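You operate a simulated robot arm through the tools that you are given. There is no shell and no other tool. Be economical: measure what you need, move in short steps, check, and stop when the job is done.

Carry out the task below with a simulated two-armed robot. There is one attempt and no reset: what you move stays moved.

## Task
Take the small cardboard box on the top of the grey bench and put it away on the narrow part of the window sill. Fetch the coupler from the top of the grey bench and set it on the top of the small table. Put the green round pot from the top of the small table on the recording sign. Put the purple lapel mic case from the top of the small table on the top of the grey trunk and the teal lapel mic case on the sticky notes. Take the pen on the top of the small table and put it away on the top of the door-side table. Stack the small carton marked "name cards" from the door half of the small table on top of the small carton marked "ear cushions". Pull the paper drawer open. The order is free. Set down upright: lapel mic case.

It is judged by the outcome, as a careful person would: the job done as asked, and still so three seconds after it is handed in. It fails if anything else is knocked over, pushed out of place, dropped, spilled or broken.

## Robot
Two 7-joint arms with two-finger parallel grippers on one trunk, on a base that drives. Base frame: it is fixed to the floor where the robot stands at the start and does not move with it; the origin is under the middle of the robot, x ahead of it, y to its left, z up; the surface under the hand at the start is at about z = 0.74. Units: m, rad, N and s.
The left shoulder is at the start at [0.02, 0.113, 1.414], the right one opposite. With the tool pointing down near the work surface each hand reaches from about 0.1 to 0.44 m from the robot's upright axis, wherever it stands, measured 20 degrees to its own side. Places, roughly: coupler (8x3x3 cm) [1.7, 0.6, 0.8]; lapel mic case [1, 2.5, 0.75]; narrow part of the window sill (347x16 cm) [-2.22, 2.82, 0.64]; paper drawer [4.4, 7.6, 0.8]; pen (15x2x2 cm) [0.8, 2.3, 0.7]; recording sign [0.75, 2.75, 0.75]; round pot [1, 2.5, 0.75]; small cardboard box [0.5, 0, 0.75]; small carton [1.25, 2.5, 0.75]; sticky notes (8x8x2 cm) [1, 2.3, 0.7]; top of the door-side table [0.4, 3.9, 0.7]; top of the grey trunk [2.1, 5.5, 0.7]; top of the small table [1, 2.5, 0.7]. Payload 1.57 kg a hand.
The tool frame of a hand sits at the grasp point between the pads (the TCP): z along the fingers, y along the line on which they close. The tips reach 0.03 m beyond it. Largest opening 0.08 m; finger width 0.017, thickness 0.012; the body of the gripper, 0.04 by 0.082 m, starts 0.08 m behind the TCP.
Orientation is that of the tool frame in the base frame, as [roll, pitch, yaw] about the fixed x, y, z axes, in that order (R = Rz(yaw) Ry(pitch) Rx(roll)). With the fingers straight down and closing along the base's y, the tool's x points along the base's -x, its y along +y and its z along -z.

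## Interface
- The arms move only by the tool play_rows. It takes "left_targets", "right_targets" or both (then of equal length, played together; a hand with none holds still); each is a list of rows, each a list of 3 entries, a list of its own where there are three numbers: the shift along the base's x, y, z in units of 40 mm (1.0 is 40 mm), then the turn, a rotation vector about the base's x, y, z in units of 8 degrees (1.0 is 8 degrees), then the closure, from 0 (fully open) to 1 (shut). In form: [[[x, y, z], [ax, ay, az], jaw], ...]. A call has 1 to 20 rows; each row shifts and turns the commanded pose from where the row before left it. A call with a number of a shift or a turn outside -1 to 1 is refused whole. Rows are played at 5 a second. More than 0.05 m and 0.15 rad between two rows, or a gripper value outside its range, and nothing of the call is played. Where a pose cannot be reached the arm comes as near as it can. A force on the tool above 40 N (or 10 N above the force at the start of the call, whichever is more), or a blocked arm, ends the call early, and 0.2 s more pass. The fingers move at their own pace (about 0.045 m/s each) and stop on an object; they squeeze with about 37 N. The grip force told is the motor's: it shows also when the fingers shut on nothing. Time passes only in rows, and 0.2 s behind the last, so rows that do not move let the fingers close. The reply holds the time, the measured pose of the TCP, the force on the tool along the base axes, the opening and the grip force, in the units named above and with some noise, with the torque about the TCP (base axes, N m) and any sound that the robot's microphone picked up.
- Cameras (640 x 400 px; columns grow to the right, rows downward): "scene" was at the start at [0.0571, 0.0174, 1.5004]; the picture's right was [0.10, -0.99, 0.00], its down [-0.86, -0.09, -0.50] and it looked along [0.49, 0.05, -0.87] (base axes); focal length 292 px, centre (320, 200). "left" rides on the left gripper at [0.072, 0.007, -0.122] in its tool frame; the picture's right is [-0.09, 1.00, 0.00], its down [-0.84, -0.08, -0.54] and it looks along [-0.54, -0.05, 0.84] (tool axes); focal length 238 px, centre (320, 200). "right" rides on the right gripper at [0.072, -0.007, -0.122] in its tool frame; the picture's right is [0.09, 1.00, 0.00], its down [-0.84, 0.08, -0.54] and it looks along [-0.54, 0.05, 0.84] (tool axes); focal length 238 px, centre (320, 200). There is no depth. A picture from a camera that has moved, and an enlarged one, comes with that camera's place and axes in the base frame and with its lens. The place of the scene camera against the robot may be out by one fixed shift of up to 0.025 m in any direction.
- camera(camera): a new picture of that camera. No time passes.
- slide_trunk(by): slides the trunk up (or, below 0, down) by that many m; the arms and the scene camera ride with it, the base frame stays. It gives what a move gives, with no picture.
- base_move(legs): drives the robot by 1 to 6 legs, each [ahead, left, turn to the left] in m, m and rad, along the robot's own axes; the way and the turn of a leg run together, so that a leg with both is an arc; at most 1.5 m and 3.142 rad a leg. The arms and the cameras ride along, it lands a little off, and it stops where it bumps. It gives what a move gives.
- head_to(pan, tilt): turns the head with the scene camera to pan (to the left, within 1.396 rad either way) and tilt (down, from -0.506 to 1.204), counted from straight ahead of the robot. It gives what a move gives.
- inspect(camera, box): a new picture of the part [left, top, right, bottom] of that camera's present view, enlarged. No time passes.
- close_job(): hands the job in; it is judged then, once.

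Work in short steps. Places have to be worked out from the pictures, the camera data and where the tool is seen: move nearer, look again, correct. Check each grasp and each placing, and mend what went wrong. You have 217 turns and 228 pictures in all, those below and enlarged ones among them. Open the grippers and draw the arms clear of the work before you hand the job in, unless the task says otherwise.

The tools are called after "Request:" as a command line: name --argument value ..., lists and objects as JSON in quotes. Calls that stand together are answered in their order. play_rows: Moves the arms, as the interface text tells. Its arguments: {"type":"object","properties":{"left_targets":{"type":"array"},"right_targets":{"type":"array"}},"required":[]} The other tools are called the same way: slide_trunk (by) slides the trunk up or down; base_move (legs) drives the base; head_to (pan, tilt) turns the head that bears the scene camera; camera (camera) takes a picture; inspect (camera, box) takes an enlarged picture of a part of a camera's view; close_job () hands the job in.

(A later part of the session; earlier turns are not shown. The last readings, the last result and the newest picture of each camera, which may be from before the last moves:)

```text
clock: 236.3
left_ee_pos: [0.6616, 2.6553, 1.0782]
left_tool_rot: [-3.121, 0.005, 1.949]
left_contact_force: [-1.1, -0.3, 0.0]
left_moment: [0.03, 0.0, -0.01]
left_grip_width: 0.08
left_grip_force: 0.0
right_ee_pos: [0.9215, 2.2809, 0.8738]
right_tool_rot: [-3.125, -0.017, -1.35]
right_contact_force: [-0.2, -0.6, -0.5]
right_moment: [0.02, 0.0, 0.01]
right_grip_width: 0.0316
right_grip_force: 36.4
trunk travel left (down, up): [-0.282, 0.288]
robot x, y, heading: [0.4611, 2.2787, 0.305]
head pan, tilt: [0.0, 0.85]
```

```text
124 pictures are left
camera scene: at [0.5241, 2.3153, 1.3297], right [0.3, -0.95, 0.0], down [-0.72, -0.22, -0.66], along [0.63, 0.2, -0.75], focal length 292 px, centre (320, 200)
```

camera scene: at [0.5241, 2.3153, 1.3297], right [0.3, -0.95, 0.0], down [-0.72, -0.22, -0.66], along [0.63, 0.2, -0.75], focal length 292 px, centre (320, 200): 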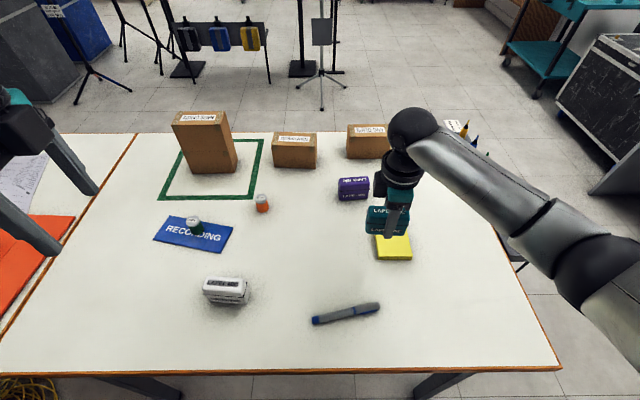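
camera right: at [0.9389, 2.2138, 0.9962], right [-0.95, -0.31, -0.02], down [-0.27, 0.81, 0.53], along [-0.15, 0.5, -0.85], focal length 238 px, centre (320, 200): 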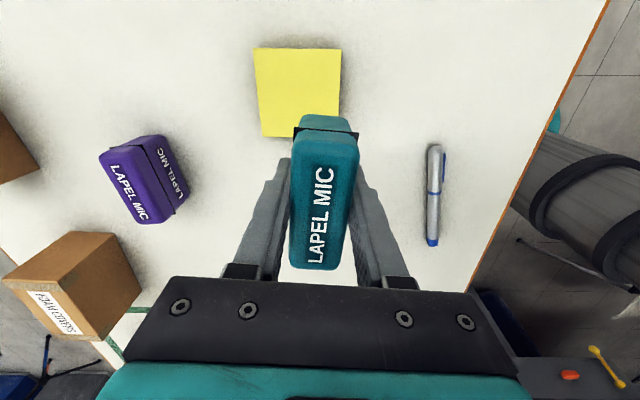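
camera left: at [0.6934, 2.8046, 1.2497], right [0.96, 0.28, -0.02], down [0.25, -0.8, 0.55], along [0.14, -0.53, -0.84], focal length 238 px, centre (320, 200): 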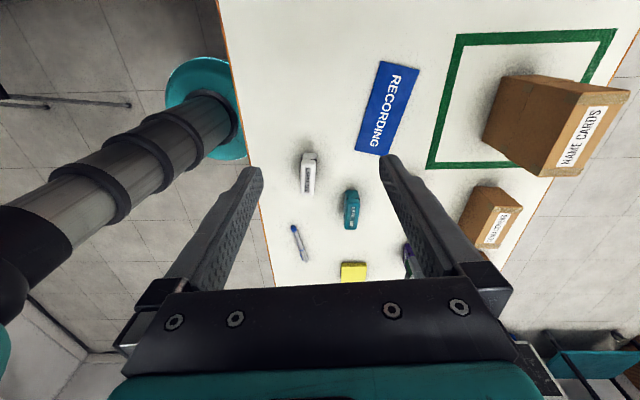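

Notes centre ≈(0.952, 2.251). I move over and lower gently until contact.

Request:
play_rows --right_targets '[[[0.38, -0.36, 0], [0, 0, 0], 1], [[0.38, -0.36, 0], [0, 0, 0], 1], [[0, 0, -0.8], [0, 0, 0], 1], [[0, 0, -0.8], [0, 0, 0], 1]]'

Request:
inspect --camera "scene" --box '[320, 150, 480, 290]'

Request:
camera --camera "right"

```text
clock: 237.3
left_ee_pos: [0.6604, 2.6557, 1.0785]
left_tool_rot: [-3.12, 0.005, 1.947]
left_contact_force: [0.0, -0.1, -0.1]
left_moment: [-0.01, 0.01, 0.0]
left_grip_width: 0.0799
left_grip_force: 0.1
right_ee_pos: [0.9491, 2.2519, 0.8084]
right_tool_rot: [-3.123, -0.02, -1.35]
right_contact_force: [-0.9, 0.3, -1.4]
right_moment: [-0.02, -0.01, 0.0]
right_grip_width: 0.0312
right_grip_force: 37.5
trunk travel left (down, up): [-0.282, 0.288]
robot x, y, heading: [0.4602, 2.2795, 0.305]
head pan, tilt: [0.0, 0.85]
```

```text
2.86 times, centred on (400, 220) of scene
camera zoom: at [0.524, 2.316, 1.3297], right [0.3, -0.95, 0.0], down [-0.72, -0.22, -0.66], along [0.63, 0.2, -0.75], focal length 834 px, centre (91, 143)
```

zoom: 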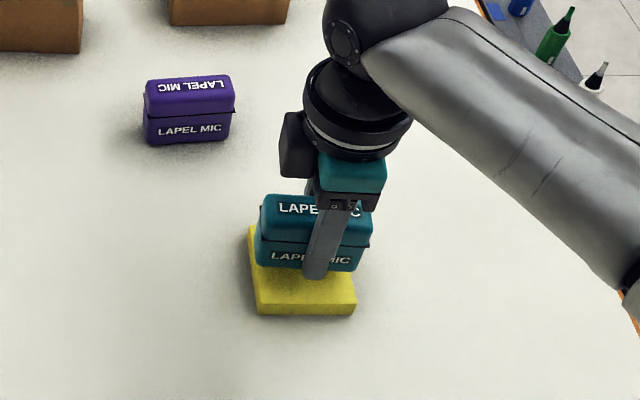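

```text
122 pictures are left
camera right: at [0.968, 2.1852, 0.932], right [-0.95, -0.31, -0.02], down [-0.27, 0.81, 0.52], along [-0.15, 0.5, -0.85], focal length 238 px, centre (320, 200)
```

right: 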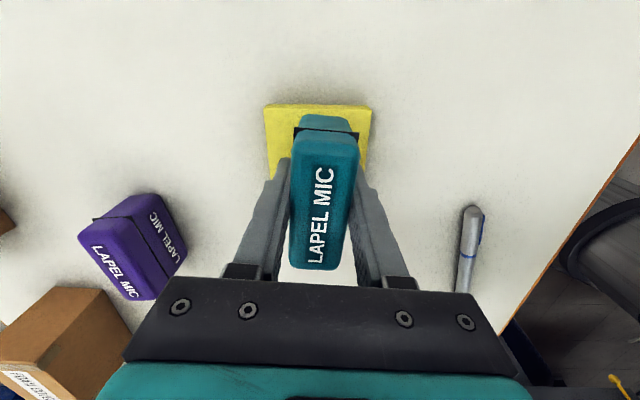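

Aligned over the notes. I lower in small steps to contact.

Request:
play_rows --right_targets '[[[0, 0, -0.1], [0, 0, 0], 1], [[0, 0, -0.1], [0, 0, 0], 1], [[0, 0, -0.1], [0, 0, 0], 1]]'

Request:
play_rows --right_targets '[[[0, 0, -0.08], [0, 0, 0], 1], [[0, 0, -0.08], [0, 0, 0], 1]]'

```text
clock: 238.1
left_ee_pos: [0.6613, 2.6551, 1.0784]
left_tool_rot: [-3.123, 0.006, 1.947]
left_contact_force: [-0.8, -0.3, 0.3]
left_moment: [0.0, 0.01, -0.03]
left_grip_width: 0.08
left_grip_force: 0.1
right_ee_pos: [0.9504, 2.251, 0.7955]
right_tool_rot: [-3.122, -0.018, -1.349]
right_contact_force: [0.2, 0.2, -0.9]
right_moment: [0.02, 0.01, 0.0]
right_grip_width: 0.0315
right_grip_force: 36.7
trunk travel left (down, up): [-0.282, 0.288]
robot x, y, heading: [0.4608, 2.2802, 0.3]
head pan, tilt: [0.0, 0.85]
```

```text
clock: 238.7
left_ee_pos: [0.6585, 2.6555, 1.0784]
left_tool_rot: [-3.121, 0.006, 1.948]
left_contact_force: [0.0, -0.5, -0.2]
left_moment: [-0.01, -0.02, 0.05]
left_grip_width: 0.0803
left_grip_force: 0.0
right_ee_pos: [0.9501, 2.2533, 0.7938]
right_tool_rot: [-3.118, -0.018, -1.352]
right_contact_force: [-5.9, -3.5, 24.3]
right_moment: [-0.41, 0.55, 0.01]
right_grip_width: 0.0316
right_grip_force: 37.1
trunk travel left (down, up): [-0.282, 0.288]
robot x, y, heading: [0.4615, 2.2827, 0.304]
head pan, tilt: [0.0, 0.85]
```

Contact at 0.794. I relieve and open just enough, then lift straight up.

Request:
play_rows --right_targets '[[[0, 0, 0.08], [0, 0, 0], 1], [[0, 0, 0], [0, 0, 0], 0.5], [[0, 0, 0], [0, 0, 0], 0.35], [[0, 0, 0], [0, 0, 0], 0.35], [[0, 0, 0.5], [0, 0, 0], 0.35], [[0, 0, 0.8], [0, 0, 0], 0.35], [[0, 0, 0.9], [0, 0, 0], 0.35], [[0, 0, 0.9], [0, 0, 0], 0]]'

Request:
camera --camera "right"

Request:
camera --camera "scene"

```text
clock: 240.5
left_ee_pos: [0.662, 2.6554, 1.0785]
left_tool_rot: [-3.121, 0.005, 1.948]
left_contact_force: [0.1, 0.4, 0.3]
left_moment: [-0.03, 0.02, 0.0]
left_grip_width: 0.0799
left_grip_force: 0.1
right_ee_pos: [0.952, 2.2556, 0.9176]
right_tool_rot: [-3.122, -0.019, -1.35]
right_contact_force: [-0.1, -0.9, 0.3]
right_moment: [-0.02, -0.01, 0.01]
right_grip_width: 0.08
right_grip_force: 0.0
trunk travel left (down, up): [-0.282, 0.288]
robot x, y, heading: [0.4581, 2.2837, 0.303]
head pan, tilt: [0.0, 0.85]
```

```text
121 pictures are left
camera right: at [0.9691, 2.1871, 1.0407], right [-0.95, -0.31, -0.02], down [-0.27, 0.81, 0.52], along [-0.15, 0.5, -0.85], focal length 238 px, centre (320, 200)
```

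right: 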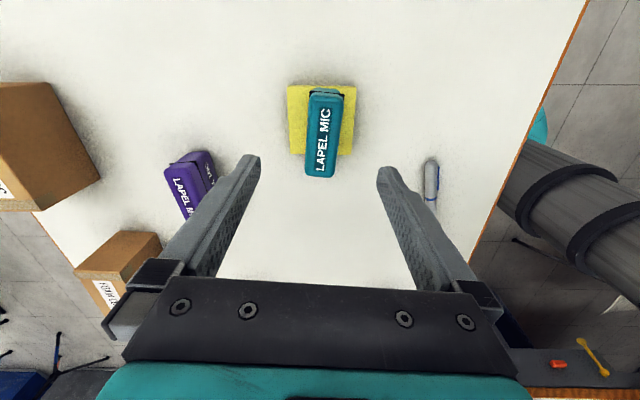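

```text
120 pictures are left
camera scene: at [0.5238, 2.3161, 1.3297], right [0.3, -0.95, 0.0], down [-0.72, -0.22, -0.66], along [0.63, 0.2, -0.75], focal length 292 px, centre (320, 200)
```

scene: 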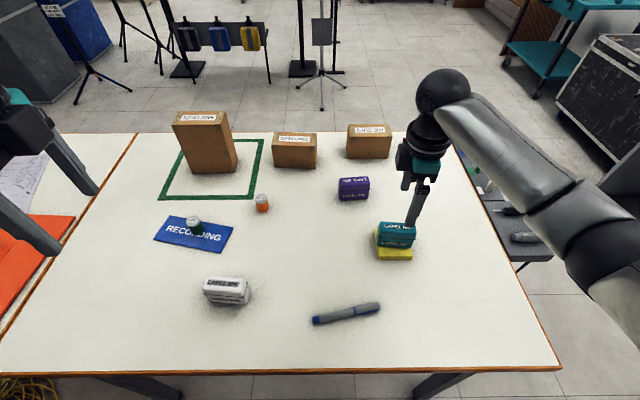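

Teal case is on the notes. Next the purple case: I shift the base right and forward a little and bring the right hand above it.

Request:
base_move --legs '[[0.03, -0.1, 0]]'

Request:
play_rows --right_targets '[[[0.1, 0.9, 0.3], [0, 0, 0], 0], [[0.2, 0.9, 0], [0, 0, 0], 0], [[0.3, 0.9, 0], [0, 0, 0], 0], [[0.3, 0.9, 0], [0, 0, 0], 0]]'

Request:
camera --camera "right"

```text
clock: 241.7
left_ee_pos: [0.7207, 2.5675, 1.0779]
left_tool_rot: [-3.121, 0.006, 1.945]
left_contact_force: [0.3, -0.9, 0.0]
left_moment: [0.01, 0.01, -0.04]
left_grip_width: 0.08
left_grip_force: 0.0
right_ee_pos: [1.0096, 2.1656, 0.9158]
right_tool_rot: [-3.124, -0.017, -1.352]
right_contact_force: [-0.3, -0.6, -1.0]
right_moment: [0.0, 0.02, -0.02]
right_grip_width: 0.08
right_grip_force: 0.1
trunk travel left (down, up): [-0.282, 0.288]
robot x, y, heading: [0.5172, 2.1955, 0.305]
head pan, tilt: [0.0, 0.85]
```

```text
clock: 242.7
left_ee_pos: [0.7204, 2.5691, 1.0785]
left_tool_rot: [-3.122, 0.005, 1.945]
left_contact_force: [0.8, 0.1, -0.5]
left_moment: [0.01, -0.01, 0.02]
left_grip_width: 0.0797
left_grip_force: 0.1
right_ee_pos: [1.0455, 2.3098, 0.9287]
right_tool_rot: [-3.122, -0.02, -1.351]
right_contact_force: [-0.4, 0.0, -0.3]
right_moment: [-0.05, 0.0, -0.02]
right_grip_width: 0.08
right_grip_force: 0.1
trunk travel left (down, up): [-0.282, 0.288]
robot x, y, heading: [0.5175, 2.1948, 0.302]
head pan, tilt: [0.0, 0.85]
```

```text
119 pictures are left
camera right: at [1.064, 2.2446, 1.0522], right [-0.95, -0.31, -0.02], down [-0.27, 0.81, 0.52], along [-0.15, 0.5, -0.85], focal length 238 px, centre (320, 200)
```

right: 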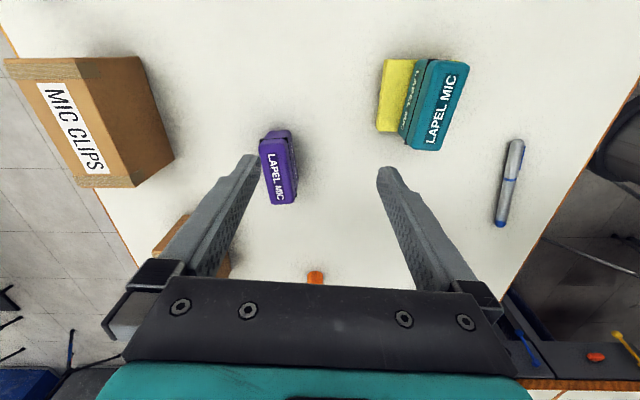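

Purple case top centre (1.076, 2.378), already yaw-aligned. I move above it, then lower with the trunk.

Request:
play_rows --right_targets '[[[0.4, 0.85, 0], [0, 0, 0.1], 0.2], [[0.4, 0.85, 0], [0, 0, 0], 0.2]]'

Request:
slide_trunk --by -0.1

Request:
camera --camera "right"

Request:
camera --camera "scene"

```text
clock: 243.3
left_ee_pos: [0.7203, 2.5668, 1.078]
left_tool_rot: [-3.121, 0.006, 1.947]
left_contact_force: [0.3, -0.5, -0.6]
left_moment: [0.01, 0.01, -0.01]
left_grip_width: 0.08
left_grip_force: 0.0
right_ee_pos: [1.0502, 2.3432, 0.9323]
right_tool_rot: [-3.121, -0.018, -1.337]
right_contact_force: [0.4, -1.5, 0.7]
right_moment: [0.02, -0.02, -0.01]
right_grip_width: 0.064
right_grip_force: 0.1
right hand out of reach, approached as far as the arm can: row 1, 2
trunk travel left (down, up): [-0.282, 0.288]
robot x, y, heading: [0.5207, 2.1918, 0.3]
head pan, tilt: [0.0, 0.85]
```

```text
clock: 244.6
left_ee_pos: [0.7208, 2.5679, 0.9782]
left_tool_rot: [-3.12, 0.005, 1.947]
left_contact_force: [-0.5, -0.3, -0.2]
left_moment: [0.01, -0.01, -0.01]
left_grip_width: 0.0801
left_grip_force: 0.1
right_ee_pos: [1.0497, 2.3435, 0.8311]
right_tool_rot: [-3.12, -0.018, -1.338]
right_contact_force: [-0.4, -0.2, 2.3]
right_moment: [0.0, -0.06, -0.02]
right_grip_width: 0.0634
right_grip_force: 0.0
trunk travel left (down, up): [-0.182, 0.388]
robot x, y, heading: [0.5159, 2.1916, 0.303]
head pan, tilt: [0.0, 0.85]
```

```text
118 pictures are left
camera right: at [1.069, 2.2767, 0.9545], right [-0.95, -0.32, -0.02], down [-0.28, 0.8, 0.52], along [-0.15, 0.5, -0.85], focal length 238 px, centre (320, 200)
```

right: 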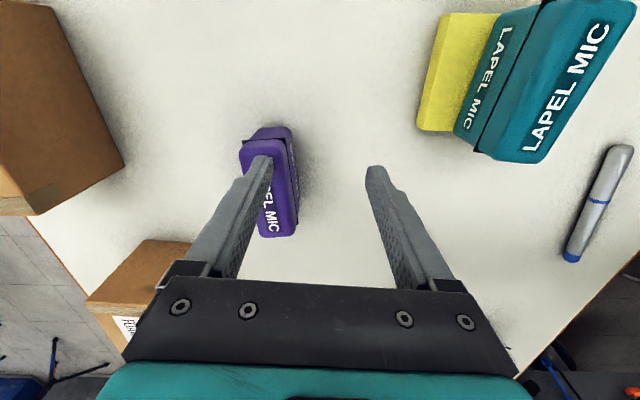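

```text
117 pictures are left
camera scene: at [0.5824, 2.2292, 1.2298], right [0.3, -0.95, 0.0], down [-0.72, -0.22, -0.66], along [0.63, 0.2, -0.75], focal length 292 px, centre (320, 200)
```

scene: 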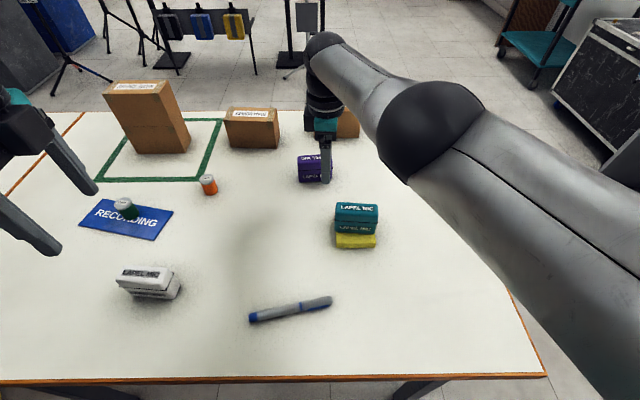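

Still 3.5 cm short; at this lower trunk I try extending the arm again (tips clear the case by ~1 cm).

Request:
play_rows --right_targets '[[[0.3, 0.4, 0.2], [0, 0, 0], 0.2], [[0.4, 0.45, 0], [0, 0, 0], 0.2]]'

```text
clock: 245.2
left_ee_pos: [0.7209, 2.5689, 0.9786]
left_tool_rot: [-3.121, 0.006, 1.946]
left_contact_force: [-0.5, -1.1, 0.0]
left_moment: [0.0, -0.02, 0.0]
left_grip_width: 0.0801
left_grip_force: 0.0
right_ee_pos: [1.0492, 2.3439, 0.8314]
right_tool_rot: [-3.122, -0.018, -1.337]
right_contact_force: [-0.4, 0.5, 3.5]
right_moment: [0.05, -0.12, 0.0]
right_grip_width: 0.0638
right_grip_force: 0.0
right hand out of reach, approached as far as the arm can: row 1, 2
trunk travel left (down, up): [-0.182, 0.388]
robot x, y, heading: [0.5164, 2.196, 0.301]
head pan, tilt: [0.0, 0.85]
```

The vertical hand cannot reach the purple case from here; I will take it from the door side on the way. I retract the right hand upward and prepare the left hand for the pen.

Request:
slide_trunk --by 0.1

Request:
play_rows --right_targets '[[[-0.5, -0.9, 0.6], [0, 0, 0], 0], [[-0.5, -0.9, 0.6], [0, 0, 0], 0], [[-0.5, -0.9, 0.6], [0, 0, 0], 0], [[-0.5, -0.9, 0], [0, 0, 0], 0], [[-0.5, -0.9, 0], [0, 0, 0], 0], [[-0.5, -0.9, 0], [0, 0, 0], 0]]' --left_targets '[[[0, 0, 0], [0, 0, 0.7], 0.3], [[0, 0, 0], [0, 0, 0.7], 0.3], [[0, 0, 0], [0, 0, 0], 0.3], [[0, -0.9, 0], [0, 0, 0], 0.3], [[0, -0.9, 0], [0, 0, 0], 0.3], [[0.1, -0.9, 0], [0, 0, 0], 0.3]]'

Request:
camera --camera "left"

Request:
camera --camera "scene"

```text
clock: 246.5
left_ee_pos: [0.7214, 2.5684, 1.0791]
left_tool_rot: [-3.121, 0.007, 1.946]
left_contact_force: [-0.2, -0.5, -0.2]
left_moment: [0.02, 0.0, 0.01]
left_grip_width: 0.0799
left_grip_force: 0.0
right_ee_pos: [1.0508, 2.3442, 0.9315]
right_tool_rot: [-3.123, -0.02, -1.338]
right_contact_force: [0.6, -0.3, 0.0]
right_moment: [-0.01, 0.0, -0.03]
right_grip_width: 0.0641
right_grip_force: 0.0
trunk travel left (down, up): [-0.282, 0.288]
robot x, y, heading: [0.5192, 2.1946, 0.298]
head pan, tilt: [0.0, 0.85]
```

```text
clock: 247.9
left_ee_pos: [0.7254, 2.4583, 1.0779]
left_tool_rot: [-3.121, 0.003, 2.14]
left_contact_force: [0.3, -0.4, 0.8]
left_moment: [-0.01, 0.02, -0.02]
left_grip_width: 0.0559
left_grip_force: 0.1
right_ee_pos: [0.929, 2.1286, 1.0033]
right_tool_rot: [-3.122, -0.018, -1.339]
right_contact_force: [1.4, -0.1, 1.1]
right_moment: [0.04, 0.01, -0.03]
right_grip_width: 0.0802
right_grip_force: 0.1
trunk travel left (down, up): [-0.282, 0.288]
robot x, y, heading: [0.5168, 2.1924, 0.298]
head pan, tilt: [0.0, 0.85]
```

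```text
116 pictures are left
camera left: at [0.6946, 2.5245, 1.2006], right [0.89, 0.46, -0.02], down [0.4, -0.74, 0.55], along [0.24, -0.49, -0.84], focal length 238 px, centre (320, 200)
```

left: 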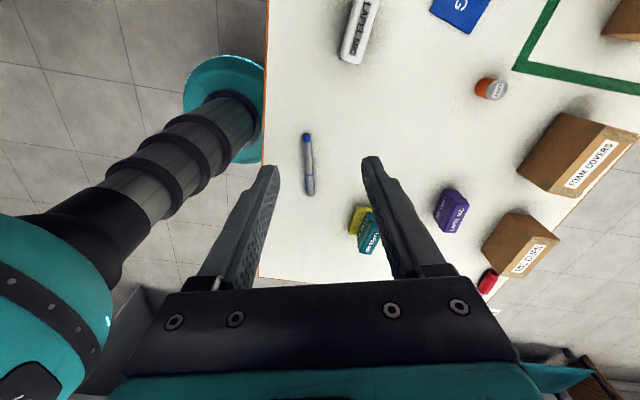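

```text
115 pictures are left
camera scene: at [0.5825, 2.2281, 1.3297], right [0.3, -0.96, 0.0], down [-0.72, -0.22, -0.66], along [0.63, 0.2, -0.75], focal length 292 px, centre (320, 200)
```

scene: 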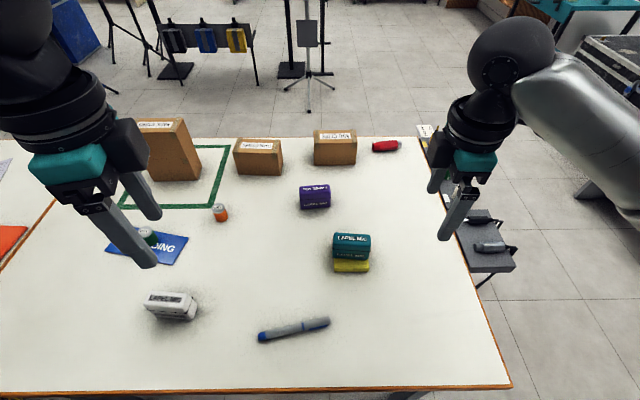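

Pen centre (0.764, 2.322), aligned with the hand. I move over it, raising the right hand meanwhile, then lower.

Request:
play_rows --left_targets '[[[0.25, -0.85, 0], [0, 0, 0.1], 0.3], [[0.25, -0.85, 0], [0, 0, 0], 0.3], [[0.25, -0.85, -0.5], [0, 0, 0], 0.3], [[0.22, -0.85, -0.8], [0, 0, 0], 0.3], [[0, 0, -0.8], [0, 0, 0], 0.3], [[0, 0, -0.8], [0, 0, 0], 0.3]]' --right_targets '[[[-0.2, -0.5, 0.7], [0, 0, 0], 0], [[-0.2, -0.5, 0.7], [0, 0, 0], 0], [[-0.2, -0.5, 0.7], [0, 0, 0], 0], [[0, 0, 0.5], [0, 0, 0], 0], [[0, 0, 0], [0, 0, 0], 0], [[0, 0, 0], [0, 0, 0], 0]]'

Request:
camera --camera "left"

```text
clock: 249.3
left_ee_pos: [0.7627, 2.3241, 0.9619]
left_tool_rot: [-3.12, 0.007, 2.157]
left_contact_force: [0.4, -0.5, 0.3]
left_moment: [0.01, 0.0, -0.01]
left_grip_width: 0.0558
left_grip_force: 0.0
right_ee_pos: [0.9057, 2.068, 1.107]
right_tool_rot: [-3.123, -0.019, -1.339]
right_contact_force: [-0.4, -0.5, -0.5]
right_moment: [-0.01, 0.01, -0.01]
right_grip_width: 0.0801
right_grip_force: 0.1
trunk travel left (down, up): [-0.282, 0.288]
robot x, y, heading: [0.5156, 2.1901, 0.301]
head pan, tilt: [0.0, 0.85]
```

```text
114 pictures are left
camera left: at [0.7313, 2.3897, 1.0838], right [0.88, 0.47, -0.02], down [0.4, -0.73, 0.55], along [0.24, -0.49, -0.84], focal length 238 px, centre (320, 200)
```

left: 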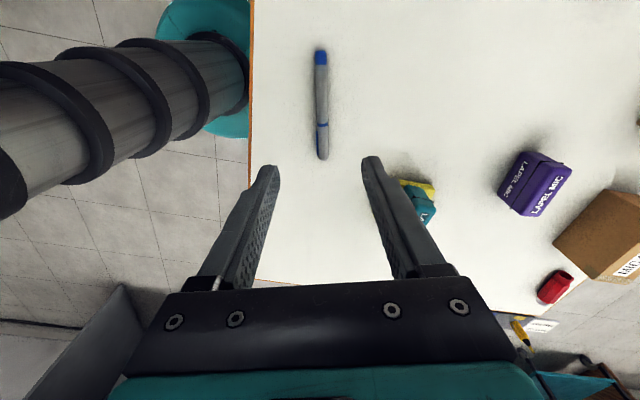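

Aligned. I descend to the pen and close.

Request:
play_rows --left_targets '[[[-0.05, 0, -0.95], [0, 0, 0], 0.3], [[0, 0, -0.95], [0, 0, 0], 0.3], [[0, 0, -0.95], [0, 0, 0], 0.3], [[0, 0, -0.95], [0, 0, 0], 0.3], [[0, 0, -0.5], [0, 0, 0], 0.3], [[0, 0, -0.4], [0, 0, 0], 0.3]]'

Request:
play_rows --left_targets '[[[0, 0, 0], [0, 0, 0], 1], [[0, 0, 0], [0, 0, 0], 1], [[0, 0, 0], [0, 0, 0], 1], [[0, 0, 0], [0, 0, 0], 1]]'

Request:
camera --camera "left"

```text
clock: 250.7
left_ee_pos: [0.7625, 2.3245, 0.7736]
left_tool_rot: [-3.121, 0.007, 2.155]
left_contact_force: [0.0, -0.4, -0.5]
left_moment: [0.0, 0.0, -0.01]
left_grip_width: 0.0563
left_grip_force: 0.1
right_ee_pos: [0.9045, 2.0678, 1.1066]
right_tool_rot: [-3.123, -0.02, -1.339]
right_contact_force: [0.7, -0.1, -0.2]
right_moment: [-0.01, 0.02, -0.05]
right_grip_width: 0.0801
right_grip_force: 0.1
trunk travel left (down, up): [-0.282, 0.288]
robot x, y, heading: [0.5195, 2.1918, 0.298]
head pan, tilt: [0.0, 0.85]
```

```text
clock: 251.7
left_ee_pos: [0.7625, 2.3249, 0.7745]
left_tool_rot: [-3.122, 0.005, 2.156]
left_contact_force: [0.1, 0.7, 0.8]
left_moment: [-0.05, 0.0, -0.02]
left_grip_width: 0.0146
left_grip_force: 27.3
right_ee_pos: [0.9061, 2.0667, 1.1059]
right_tool_rot: [-3.122, -0.019, -1.338]
right_contact_force: [-0.3, -0.3, -0.1]
right_moment: [0.02, 0.04, 0.02]
right_grip_width: 0.0802
right_grip_force: 0.0
trunk travel left (down, up): [-0.282, 0.288]
robot x, y, heading: [0.517, 2.19, 0.301]
head pan, tilt: [0.0, 0.85]
```

```text
113 pictures are left
camera left: at [0.7309, 2.3904, 0.8961], right [0.88, 0.47, -0.02], down [0.41, -0.73, 0.55], along [0.24, -0.49, -0.84], focal length 238 px, centre (320, 200)
```

left: 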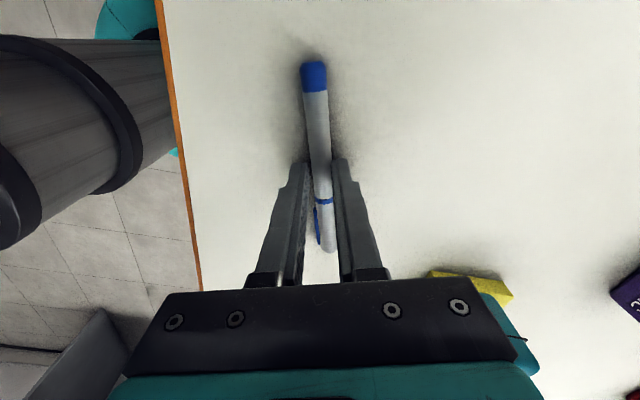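

Pen held. I lift it, raise the trunk and drive back out around the table's end to the door side.

Request:
play_rows --left_targets '[[[0, 0, 0.9], [0, 0, 0], 1], [[0, 0, 0.9], [0, 0, 0], 1], [[0, 0, 0.9], [0, 0, 0], 1], [[0, 0.3, 0.9], [0, 0, 0], 1], [[0, 0.5, 0.9], [0, 0, 0], 1]]'

Request:
slide_trunk --by 0.15

Request:
camera --camera "left"

Request:
base_move --legs '[[-0.63, -0.63, 0], [1.1, -0.16, 0], [1.07, -0.16, 0]]'

```text
clock: 252.9
left_ee_pos: [0.7627, 2.3561, 0.9545]
left_tool_rot: [-3.118, 0.005, 2.157]
left_contact_force: [0.0, -0.9, -0.5]
left_moment: [-0.04, -0.01, -0.01]
left_grip_width: 0.0136
left_grip_force: 30.0
right_ee_pos: [0.9047, 2.0678, 1.1055]
right_tool_rot: [-3.122, -0.018, -1.338]
right_contact_force: [-0.3, -0.3, -0.1]
right_moment: [-0.01, -0.01, 0.01]
right_grip_width: 0.0801
right_grip_force: 0.0
trunk travel left (down, up): [-0.282, 0.288]
robot x, y, heading: [0.5156, 2.1909, 0.301]
head pan, tilt: [0.0, 0.85]
```

```text
clock: 254.7
left_ee_pos: [0.7628, 2.3546, 1.1035]
left_tool_rot: [-3.122, 0.004, 2.156]
left_contact_force: [-0.4, 0.3, -1.1]
left_moment: [0.02, 0.0, 0.0]
left_grip_width: 0.0136
left_grip_force: 30.5
right_ee_pos: [0.9045, 2.0685, 1.256]
right_tool_rot: [-3.123, -0.021, -1.338]
right_contact_force: [0.0, 0.0, 1.2]
right_moment: [0.0, -0.03, -0.01]
right_grip_width: 0.0799
right_grip_force: 0.1
trunk travel left (down, up): [-0.432, 0.138]
robot x, y, heading: [0.5163, 2.1921, 0.301]
head pan, tilt: [0.0, 0.85]
```

```text
112 pictures are left
camera left: at [0.7309, 2.4216, 1.226], right [0.88, 0.47, -0.02], down [0.41, -0.73, 0.55], along [0.24, -0.49, -0.84], focal length 238 px, centre (320, 200)
```

left: 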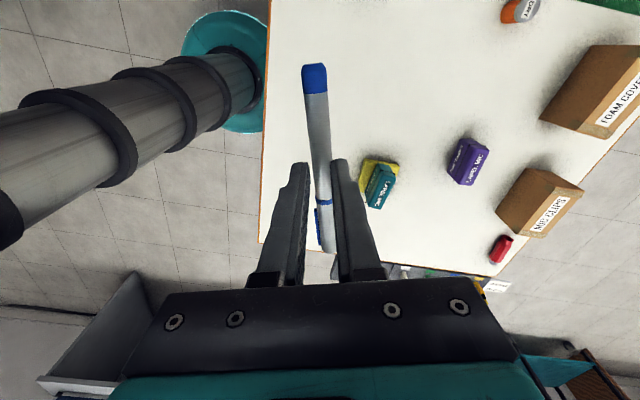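

```text
clock: 269.8
left_ee_pos: [2.5205, 1.9375, 1.1042]
left_tool_rot: [-3.122, 0.005, 2.163]
left_contact_force: [0.3, 0.8, -0.7]
left_moment: [-0.03, -0.01, 0.02]
left_grip_width: 0.0137
left_grip_force: 30.5
right_ee_pos: [2.6662, 1.6509, 1.2569]
right_tool_rot: [-3.122, -0.018, -1.328]
right_contact_force: [-0.3, 0.1, -0.2]
right_moment: [-0.02, -0.03, 0.01]
right_grip_width: 0.0797
right_grip_force: 0.0
trunk travel left (down, up): [-0.432, 0.138]
robot x, y, heading: [2.2729, 1.7721, 0.312]
head pan, tilt: [0.0, 0.85]
```

I turn to face the table again and move up to the purple case's station.

Request:
base_move --legs '[[0, 0, 3.128], [0.1, -0.83, 0]]'

Request:
camera --camera "scene"

```text
clock: 281.5
left_ee_pos: [1.6974, 2.3561, 1.1039]
left_tool_rot: [-3.121, 0.005, -0.978]
left_contact_force: [0.1, -0.7, -0.1]
left_moment: [-0.04, -0.02, -0.02]
left_grip_width: 0.0144
left_grip_force: 31.3
right_ee_pos: [1.5535, 2.6437, 1.2557]
right_tool_rot: [-3.122, -0.019, 1.812]
right_contact_force: [0.2, -0.4, -0.3]
right_moment: [0.04, -0.02, -0.01]
right_grip_width: 0.0802
right_grip_force: 0.0
trunk travel left (down, up): [-0.432, 0.138]
robot x, y, heading: [1.9405, 2.5219, -2.832]
head pan, tilt: [0.0, 0.85]
```

```text
111 pictures are left
camera scene: at [1.8395, 2.505, 1.4797], right [-0.3, 0.95, 0.0], down [0.72, 0.23, -0.66], along [-0.63, -0.2, -0.75], focal length 292 px, centre (320, 200)
```

scene: 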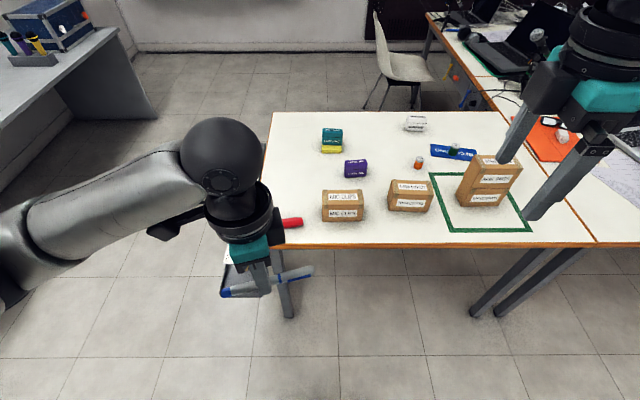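

I drive forward 0.33 m, raise the pen hand, and move the right hand above the purple case.

Request:
base_move --legs '[[0.33, 0, -0.005]]'

Request:
play_rows --right_targets '[[[-0.65, -0.6, 0], [0, 0, 0], 0], [[-0.65, -0.6, 0], [0, 0, 0], 0], [[-0.7, -0.6, 0], [0, 0, 0], 0], [[-0.7, -0.6, 0], [0, 0, 0], 0], [[-0.8, -0.5, 0], [0, 0, 0], 0]]' --left_targets '[[[0.3, 0, 0.5], [0, 0, 0], 1], [[0.3, 0, 0.5], [0, 0, 0], 1], [[0.3, 0, 0.5], [0, 0, 0], 1], [[0, 0, 0.5], [0, 0, 0], 1], [[0, 0, 0.5], [0, 0, 0], 1]]'

Request:
camera --camera "right"

Request:
camera --camera "scene"

```text
clock: 283.7
left_ee_pos: [1.3814, 2.2586, 1.104]
left_tool_rot: [-3.119, 0.005, -0.99]
left_contact_force: [-0.9, 0.1, 0.2]
left_moment: [-0.01, -0.04, -0.02]
left_grip_width: 0.0145
left_grip_force: 31.0
right_ee_pos: [1.239, 2.5485, 1.2559]
right_tool_rot: [-3.123, -0.02, 1.802]
right_contact_force: [-0.9, -0.3, 0.1]
right_moment: [-0.01, 0.05, 0.01]
right_grip_width: 0.0801
right_grip_force: 0.1
trunk travel left (down, up): [-0.432, 0.138]
robot x, y, heading: [1.6298, 2.4233, -2.84]
head pan, tilt: [0.0, 0.85]
```

```text
clock: 284.9
left_ee_pos: [1.4186, 2.259, 1.2037]
left_tool_rot: [-3.119, 0.004, -0.987]
left_contact_force: [-0.3, -0.4, -0.4]
left_moment: [0.03, 0.0, 0.01]
left_grip_width: 0.0141
left_grip_force: 29.8
right_ee_pos: [1.1006, 2.4311, 1.2585]
right_tool_rot: [-3.123, -0.019, 1.801]
right_contact_force: [-0.4, -0.4, 0.4]
right_moment: [0.02, -0.03, -0.01]
right_grip_width: 0.0799
right_grip_force: 0.1
trunk travel left (down, up): [-0.432, 0.138]
robot x, y, heading: [1.6305, 2.4246, -2.844]
head pan, tilt: [0.0, 0.85]
```

```text
110 pictures are left
camera right: at [1.0781, 2.4984, 1.3813], right [0.95, 0.32, -0.02], down [0.28, -0.8, 0.52], along [0.15, -0.5, -0.85], focal length 238 px, centre (320, 200)
```

right: 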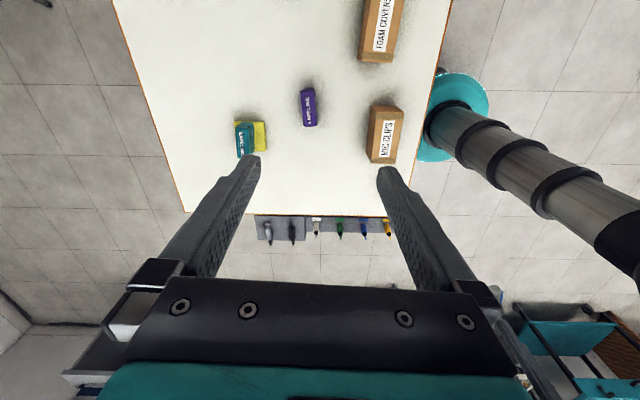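

```text
109 pictures are left
camera scene: at [1.5245, 2.4059, 1.4797], right [-0.29, 0.96, 0.0], down [0.72, 0.22, -0.66], along [-0.63, -0.19, -0.75], focal length 292 px, centre (320, 200)
```

scene: 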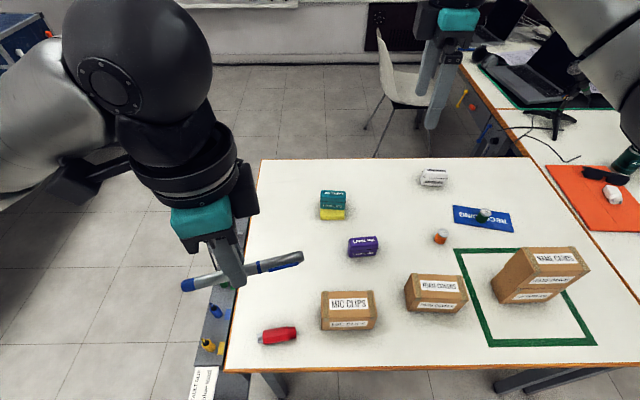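

I shift over (1.075, 2.380) and lower the trunk.

Request:
play_rows --right_targets '[[[-0.32, -0.64, 0], [0, 0, 0], 0.2], [[-0.32, -0.64, 0], [0, 0, 0], 0.2]]'

Request:
slide_trunk --by -0.28

Request:
camera --camera "right"

```text
clock: 285.5
left_ee_pos: [1.4186, 2.2598, 1.2027]
left_tool_rot: [-3.122, 0.005, -0.988]
left_contact_force: [-0.2, -0.6, 0.3]
left_moment: [0.0, 0.0, 0.01]
left_grip_width: 0.0144
left_grip_force: 30.2
right_ee_pos: [1.0755, 2.3805, 1.2567]
right_tool_rot: [-3.123, -0.02, 1.802]
right_contact_force: [0.4, 0.6, -1.2]
right_moment: [0.0, 0.01, 0.02]
right_grip_width: 0.064
right_grip_force: 0.0
trunk travel left (down, up): [-0.432, 0.138]
robot x, y, heading: [1.6313, 2.4239, -2.84]
head pan, tilt: [0.0, 0.85]
```

```text
clock: 288.3
left_ee_pos: [1.4185, 2.2594, 0.9233]
left_tool_rot: [-3.121, 0.007, -0.988]
left_contact_force: [0.5, 0.2, 1.1]
left_moment: [0.0, 0.01, 0.01]
left_grip_width: 0.0142
left_grip_force: 30.6
right_ee_pos: [1.0745, 2.3803, 0.9759]
right_tool_rot: [-3.122, -0.02, 1.8]
right_contact_force: [-0.3, 0.5, 0.5]
right_moment: [0.01, 0.02, 0.03]
right_grip_width: 0.0641
right_grip_force: 0.2
trunk travel left (down, up): [-0.152, 0.418]
robot x, y, heading: [1.6298, 2.4238, -2.845]
head pan, tilt: [0.0, 0.85]
```

```text
108 pictures are left
camera right: at [1.0535, 2.4475, 1.0994], right [0.95, 0.32, -0.02], down [0.28, -0.8, 0.52], along [0.15, -0.5, -0.85], focal length 238 px, centre (320, 200)
```

right: 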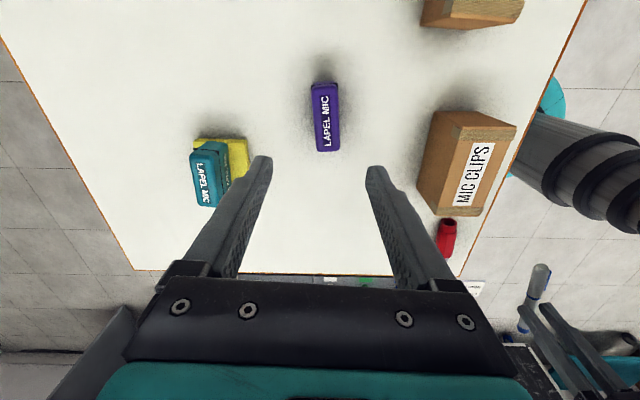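

Aligned; small yaw fix (+4.5°), descend in steps and grasp.

Request:
play_rows --right_targets '[[[0.05, 0.05, -0.9], [0, 0, 0.5], 0.2], [[0, 0, -0.9], [0, 0, 0], 0.2], [[0, 0, -0.9], [0, 0, 0], 0.2], [[0, 0, -0.9], [0, 0, 0], 0.2]]'

Request:
camera --camera "right"

```text
clock: 289.3
left_ee_pos: [1.4187, 2.2596, 0.9232]
left_tool_rot: [-3.121, 0.005, -0.987]
left_contact_force: [-0.1, -0.8, 0.5]
left_moment: [-0.04, -0.02, 0.0]
left_grip_width: 0.0138
left_grip_force: 30.6
right_ee_pos: [1.0774, 2.3827, 0.8322]
right_tool_rot: [-3.121, -0.02, 1.873]
right_contact_force: [-0.1, -0.3, 0.6]
right_moment: [0.0, 0.01, 0.04]
right_grip_width: 0.0643
right_grip_force: 0.0
trunk travel left (down, up): [-0.152, 0.418]
robot x, y, heading: [1.631, 2.422, -2.839]
head pan, tilt: [0.0, 0.85]
```

```text
107 pictures are left
camera right: at [1.0513, 2.4483, 0.9549], right [0.92, 0.38, -0.02], down [0.33, -0.78, 0.52], along [0.19, -0.49, -0.85], focal length 238 px, centre (320, 200)
```

right: 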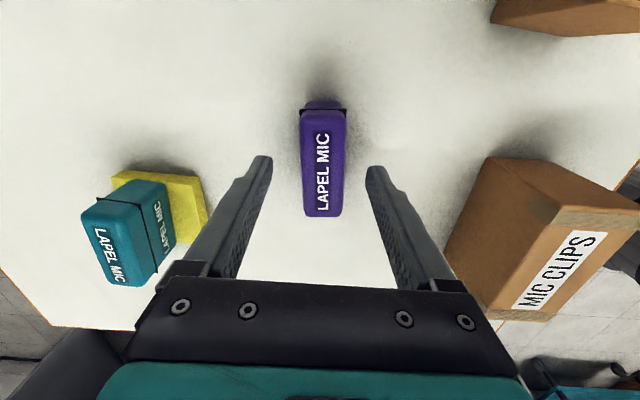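

I descend the last 5.6 cm and close.

Request:
play_rows --right_targets '[[[0, 0, -0.7], [0, 0, 0], 0.2], [[0, 0, -0.7], [0, 0, 0], 0.2], [[0, 0, 0], [0, 0, 0], 1], [[0, 0, 0], [0, 0, 0], 1], [[0, 0, 0], [0, 0, 0], 1], [[0, 0, 0], [0, 0, 0], 1]]'

Request:
slide_trunk --by 0.28

Request:
camera --camera "right"

Request:
camera --camera "scene"

```text
clock: 290.7
left_ee_pos: [1.4197, 2.2596, 0.9225]
left_tool_rot: [-3.121, 0.005, -0.988]
left_contact_force: [0.1, 0.4, 0.3]
left_moment: [-0.02, -0.04, -0.01]
left_grip_width: 0.014
left_grip_force: 30.2
right_ee_pos: [1.0756, 2.3826, 0.7763]
right_tool_rot: [-3.121, -0.019, 1.87]
right_contact_force: [0.6, -0.4, -0.6]
right_moment: [0.01, -0.01, 0.03]
right_grip_width: 0.0314
right_grip_force: 32.9
trunk travel left (down, up): [-0.152, 0.418]
robot x, y, heading: [1.629, 2.4213, -2.843]
head pan, tilt: [0.0, 0.85]
```

```text
clock: 293.5
left_ee_pos: [1.4179, 2.2587, 1.2027]
left_tool_rot: [-3.122, 0.006, -0.987]
left_contact_force: [-0.2, 0.7, -0.4]
left_moment: [-0.01, 0.01, 0.02]
left_grip_width: 0.0137
left_grip_force: 30.4
right_ee_pos: [1.076, 2.3823, 1.0567]
right_tool_rot: [-3.122, -0.02, 1.872]
right_contact_force: [-0.5, -0.4, -0.3]
right_moment: [0.03, 0.01, 0.01]
right_grip_width: 0.0316
right_grip_force: 37.0
trunk travel left (down, up): [-0.432, 0.138]
robot x, y, heading: [1.6303, 2.4236, -2.844]
head pan, tilt: [0.0, 0.85]
```

```text
106 pictures are left
camera right: at [1.0506, 2.4477, 1.18], right [0.92, 0.38, -0.02], down [0.33, -0.78, 0.52], along [0.19, -0.49, -0.85], focal length 238 px, centre (320, 200)
```

right: 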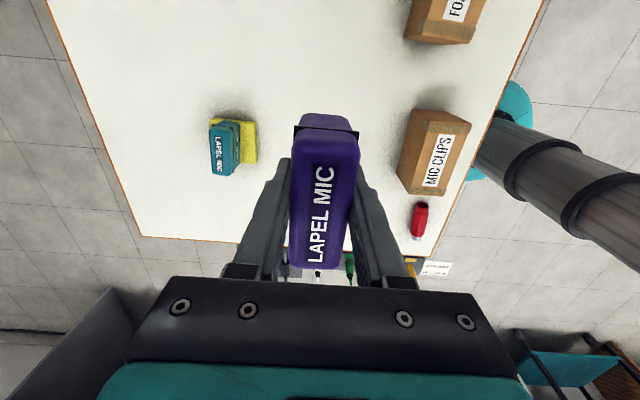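

```text
105 pictures are left
camera scene: at [1.5248, 2.4068, 1.4796], right [-0.29, 0.96, 0.0], down [0.72, 0.22, -0.66], along [-0.63, -0.19, -0.75], focal length 292 px, centre (320, 200)
```

scene: 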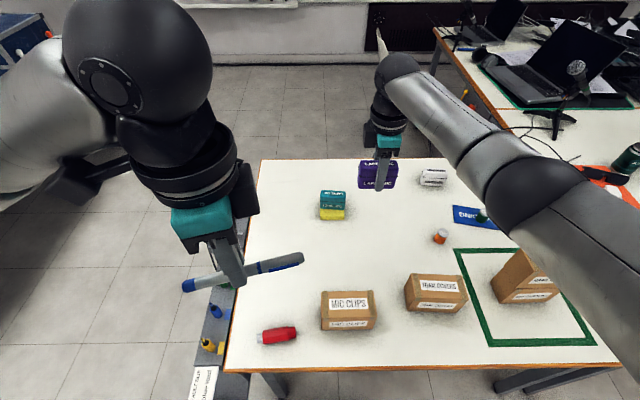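

Both items are held. I retract and raise, then drive along the table to the door-side table.

Request:
play_rows --right_targets '[[[0.8, 0.3, 0.4], [0, 0, 0], 1], [[0.8, 0.3, 0.4], [0, 0, 0], 1], [[0.8, 0.3, 0.2], [0, 0, 0], 1], [[0.8, 0.3, 0], [0, 0, 0], 1]]'

Request:
slide_trunk --by 0.13

Request:
base_move --legs '[[-0.25, 0, 0], [0, -1.07, 0]]'

Request:
camera --camera "scene"

```text
clock: 294.5
left_ee_pos: [1.4196, 2.2599, 1.2032]
left_tool_rot: [-3.122, 0.006, -0.987]
left_contact_force: [-0.6, 0.5, 0.4]
left_moment: [0.03, 0.04, 0.01]
left_grip_width: 0.0137
left_grip_force: 30.3
right_ee_pos: [1.2064, 2.4315, 1.0967]
right_tool_rot: [-3.122, -0.019, 1.871]
right_contact_force: [0.2, -0.4, -0.8]
right_moment: [0.0, -0.02, 0.01]
right_grip_width: 0.0316
right_grip_force: 36.7
trunk travel left (down, up): [-0.432, 0.138]
robot x, y, heading: [1.6239, 2.4195, -2.84]
head pan, tilt: [0.0, 0.85]
```

```text
clock: 296.1
left_ee_pos: [1.4181, 2.2599, 1.3326]
left_tool_rot: [-3.122, 0.005, -0.987]
left_contact_force: [-0.8, 0.4, -0.1]
left_moment: [-0.01, 0.03, 0.01]
left_grip_width: 0.0138
left_grip_force: 30.2
right_ee_pos: [1.2055, 2.4303, 1.2264]
right_tool_rot: [-3.122, -0.018, 1.868]
right_contact_force: [0.0, -0.4, -0.7]
right_moment: [0.03, -0.02, -0.02]
right_grip_width: 0.0312
right_grip_force: 36.7
trunk travel left (down, up): [-0.562, 0.008]
robot x, y, heading: [1.6301, 2.422, -2.844]
head pan, tilt: [0.0, 0.85]
```

```text
clock: 303.0
left_ee_pos: [1.3534, 3.3521, 1.3331]
left_tool_rot: [-3.121, 0.007, -1.015]
left_contact_force: [0.4, 0.6, -0.1]
left_moment: [0.0, -0.05, 0.0]
left_grip_width: 0.0133
left_grip_force: 30.1
right_ee_pos: [1.1457, 3.5295, 1.2267]
right_tool_rot: [-3.124, -0.018, 1.845]
right_contact_force: [-0.1, -0.4, -0.1]
right_moment: [0.0, 0.02, 0.02]
right_grip_width: 0.0314
right_grip_force: 36.8
trunk travel left (down, up): [-0.562, 0.008]
robot x, y, heading: [1.5692, 3.5109, -2.875]
head pan, tilt: [0.0, 0.85]
```

```text
104 pictures are left
camera scene: at [1.4643, 3.497, 1.6097], right [-0.27, 0.96, 0.0], down [0.72, 0.2, -0.66], along [-0.64, -0.18, -0.75], focal length 292 px, centre (320, 200)
```

scene: 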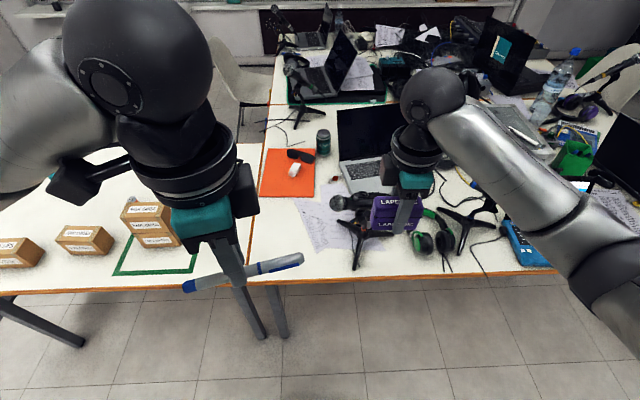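

The free strip on the door-side table lies between the junction and the papers, around (0.993, 3.21). I close in and turn the pen to point along my forward direction.

Request:
base_move --legs '[[0.23, 0, 0.03]]'

Request:
slide_trunk --by -0.1

Request:
play_rows --left_targets '[[[0, 0, 0], [0, 0, 1], 1], [[0, 0, 0], [0, 0, 1], 1], [[0, 0, 0], [0, 0, 1], 1], [[0, 0, 0], [0, 0, 1], 1], [[0, 0, -0.5], [0, 0, 1], 1], [[0, 0, -0.5], [0, 0, 1], 1], [[0, 0, -0.5], [0, 0, 1], 1], [[0, 0, -0.5], [0, 0, 1], 1], [[0, 0, -0.5], [0, 0, 1], 1]]'

Request:
camera --camera "left"

Request:
camera --camera "scene"

```text
clock: 304.7
left_ee_pos: [1.1403, 3.2834, 1.3324]
left_tool_rot: [-3.118, 0.006, -0.992]
left_contact_force: [0.0, -0.7, 0.0]
left_moment: [0.02, -0.05, -0.02]
left_grip_width: 0.0132
left_grip_force: 29.8
right_ee_pos: [0.9268, 3.4552, 1.2266]
right_tool_rot: [-3.123, -0.02, 1.869]
right_contact_force: [0.0, 0.4, -0.7]
right_moment: [0.02, -0.03, 0.02]
right_grip_width: 0.0316
right_grip_force: 36.5
trunk travel left (down, up): [-0.562, 0.008]
robot x, y, heading: [1.3504, 3.4444, -2.845]
head pan, tilt: [0.0, 0.85]
```

```text
clock: 306.0
left_ee_pos: [1.1392, 3.2831, 1.234]
left_tool_rot: [-3.121, 0.006, -0.992]
left_contact_force: [-0.2, -0.2, 0.0]
left_moment: [0.03, 0.01, 0.01]
left_grip_width: 0.013
left_grip_force: 30.1
right_ee_pos: [0.9269, 3.4549, 1.1269]
right_tool_rot: [-3.123, -0.019, 1.868]
right_contact_force: [-0.1, -0.8, -1.2]
right_moment: [0.0, -0.01, -0.01]
right_grip_width: 0.0314
right_grip_force: 37.3
trunk travel left (down, up): [-0.462, 0.108]
robot x, y, heading: [1.3502, 3.444, -2.845]
head pan, tilt: [0.0, 0.85]
```

```text
clock: 308.0
left_ee_pos: [1.1401, 3.2842, 1.1338]
left_tool_rot: [-3.121, 0.006, 0.268]
left_contact_force: [-0.2, -0.4, -0.1]
left_moment: [0.0, 0.0, -0.01]
left_grip_width: 0.013
left_grip_force: 29.9
right_ee_pos: [0.9277, 3.4553, 1.1274]
right_tool_rot: [-3.123, -0.018, 1.869]
right_contact_force: [-0.7, 0.4, -0.4]
right_moment: [0.0, -0.02, 0.02]
right_grip_width: 0.0314
right_grip_force: 37.1
trunk travel left (down, up): [-0.462, 0.108]
robot x, y, heading: [1.35, 3.4484, -2.849]
head pan, tilt: [0.0, 0.85]
```

```text
103 pictures are left
camera left: at [1.2124, 3.294, 1.2556], right [0.18, -0.98, -0.02], down [-0.82, -0.16, 0.55], along [-0.54, -0.08, -0.84], focal length 238 px, centre (320, 200)
```

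left: 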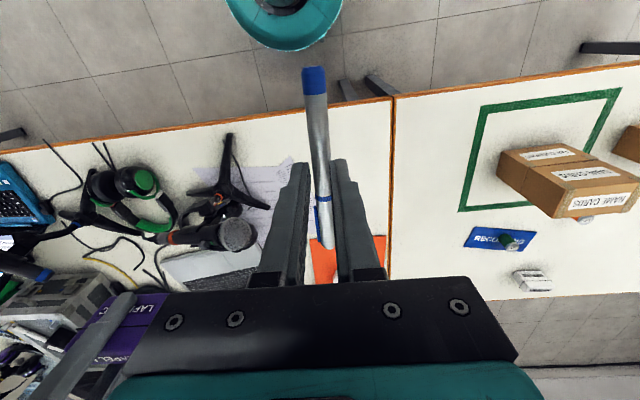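

```text
102 pictures are left
camera scene: at [1.2463, 3.4306, 1.5097], right [-0.29, 0.96, 0.0], down [0.72, 0.22, -0.66], along [-0.63, -0.19, -0.75], focal length 292 px, centre (320, 200)
```

scene: 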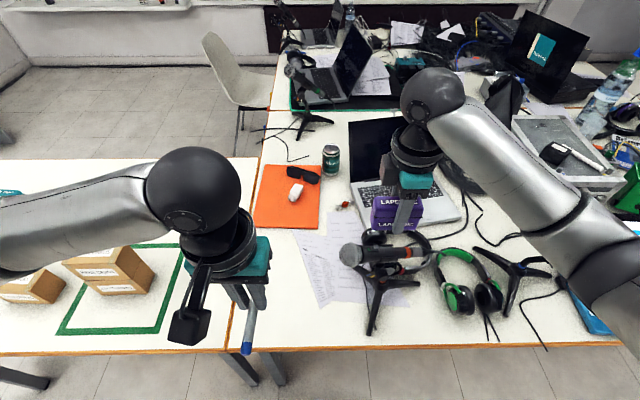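

Target (0.995, 3.212) is clear of the mat, papers and junction. I move above and lower.

Request:
play_rows --left_targets '[[[-0.91, -0.45, 0], [0, 0, 0], 1], [[-0.91, -0.45, 0], [0, 0, 0], 1], [[-0.91, -0.45, 0], [0, 0, 0], 1], [[-0.91, -0.45, 0], [0, 0, 0], 1], [[0, 0, -0.95], [0, 0, 0], 1], [[0, 0, -0.95], [0, 0, 0], 1], [[0, 0, -0.95], [0, 0, 0], 1], [[0, 0, -0.95], [0, 0, 0], 1], [[0, 0, -0.95], [0, 0, 0], 1], [[0, 0, -0.95], [0, 0, 0], 1]]'

Request:
camera --camera "left"

Request:
camera --camera "scene"

```text
clock: 310.2
left_ee_pos: [0.9938, 3.2114, 0.9051]
left_tool_rot: [-3.12, 0.006, 0.265]
left_contact_force: [0.1, 0.1, -0.5]
left_moment: [0.0, -0.03, 0.03]
left_grip_width: 0.0127
left_grip_force: 29.5
right_ee_pos: [0.9271, 3.4555, 1.1261]
right_tool_rot: [-3.123, -0.019, 1.87]
right_contact_force: [-0.1, 0.9, -2.0]
right_moment: [0.0, -0.02, 0.02]
right_grip_width: 0.0314
right_grip_force: 37.0
trunk travel left (down, up): [-0.462, 0.108]
robot x, y, heading: [1.3485, 3.4475, -2.841]
head pan, tilt: [0.0, 0.85]
```

```text
101 pictures are left
camera left: at [1.0668, 3.2216, 1.0272], right [0.17, -0.98, -0.02], down [-0.82, -0.15, 0.55], along [-0.54, -0.08, -0.84], focal length 238 px, centre (320, 200)
```

left: 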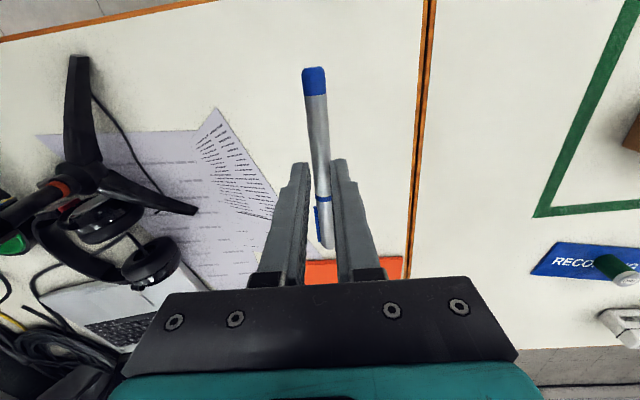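

```text
100 pictures are left
camera scene: at [1.2459, 3.4309, 1.5097], right [-0.29, 0.96, 0.0], down [0.72, 0.22, -0.66], along [-0.63, -0.19, -0.75], focal length 292 px, centre (320, 200)
```

scene: 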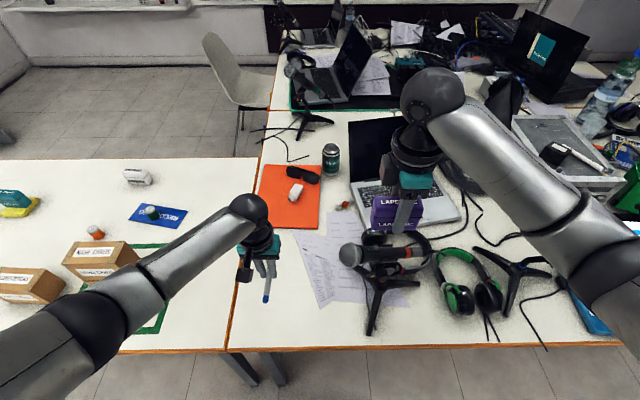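

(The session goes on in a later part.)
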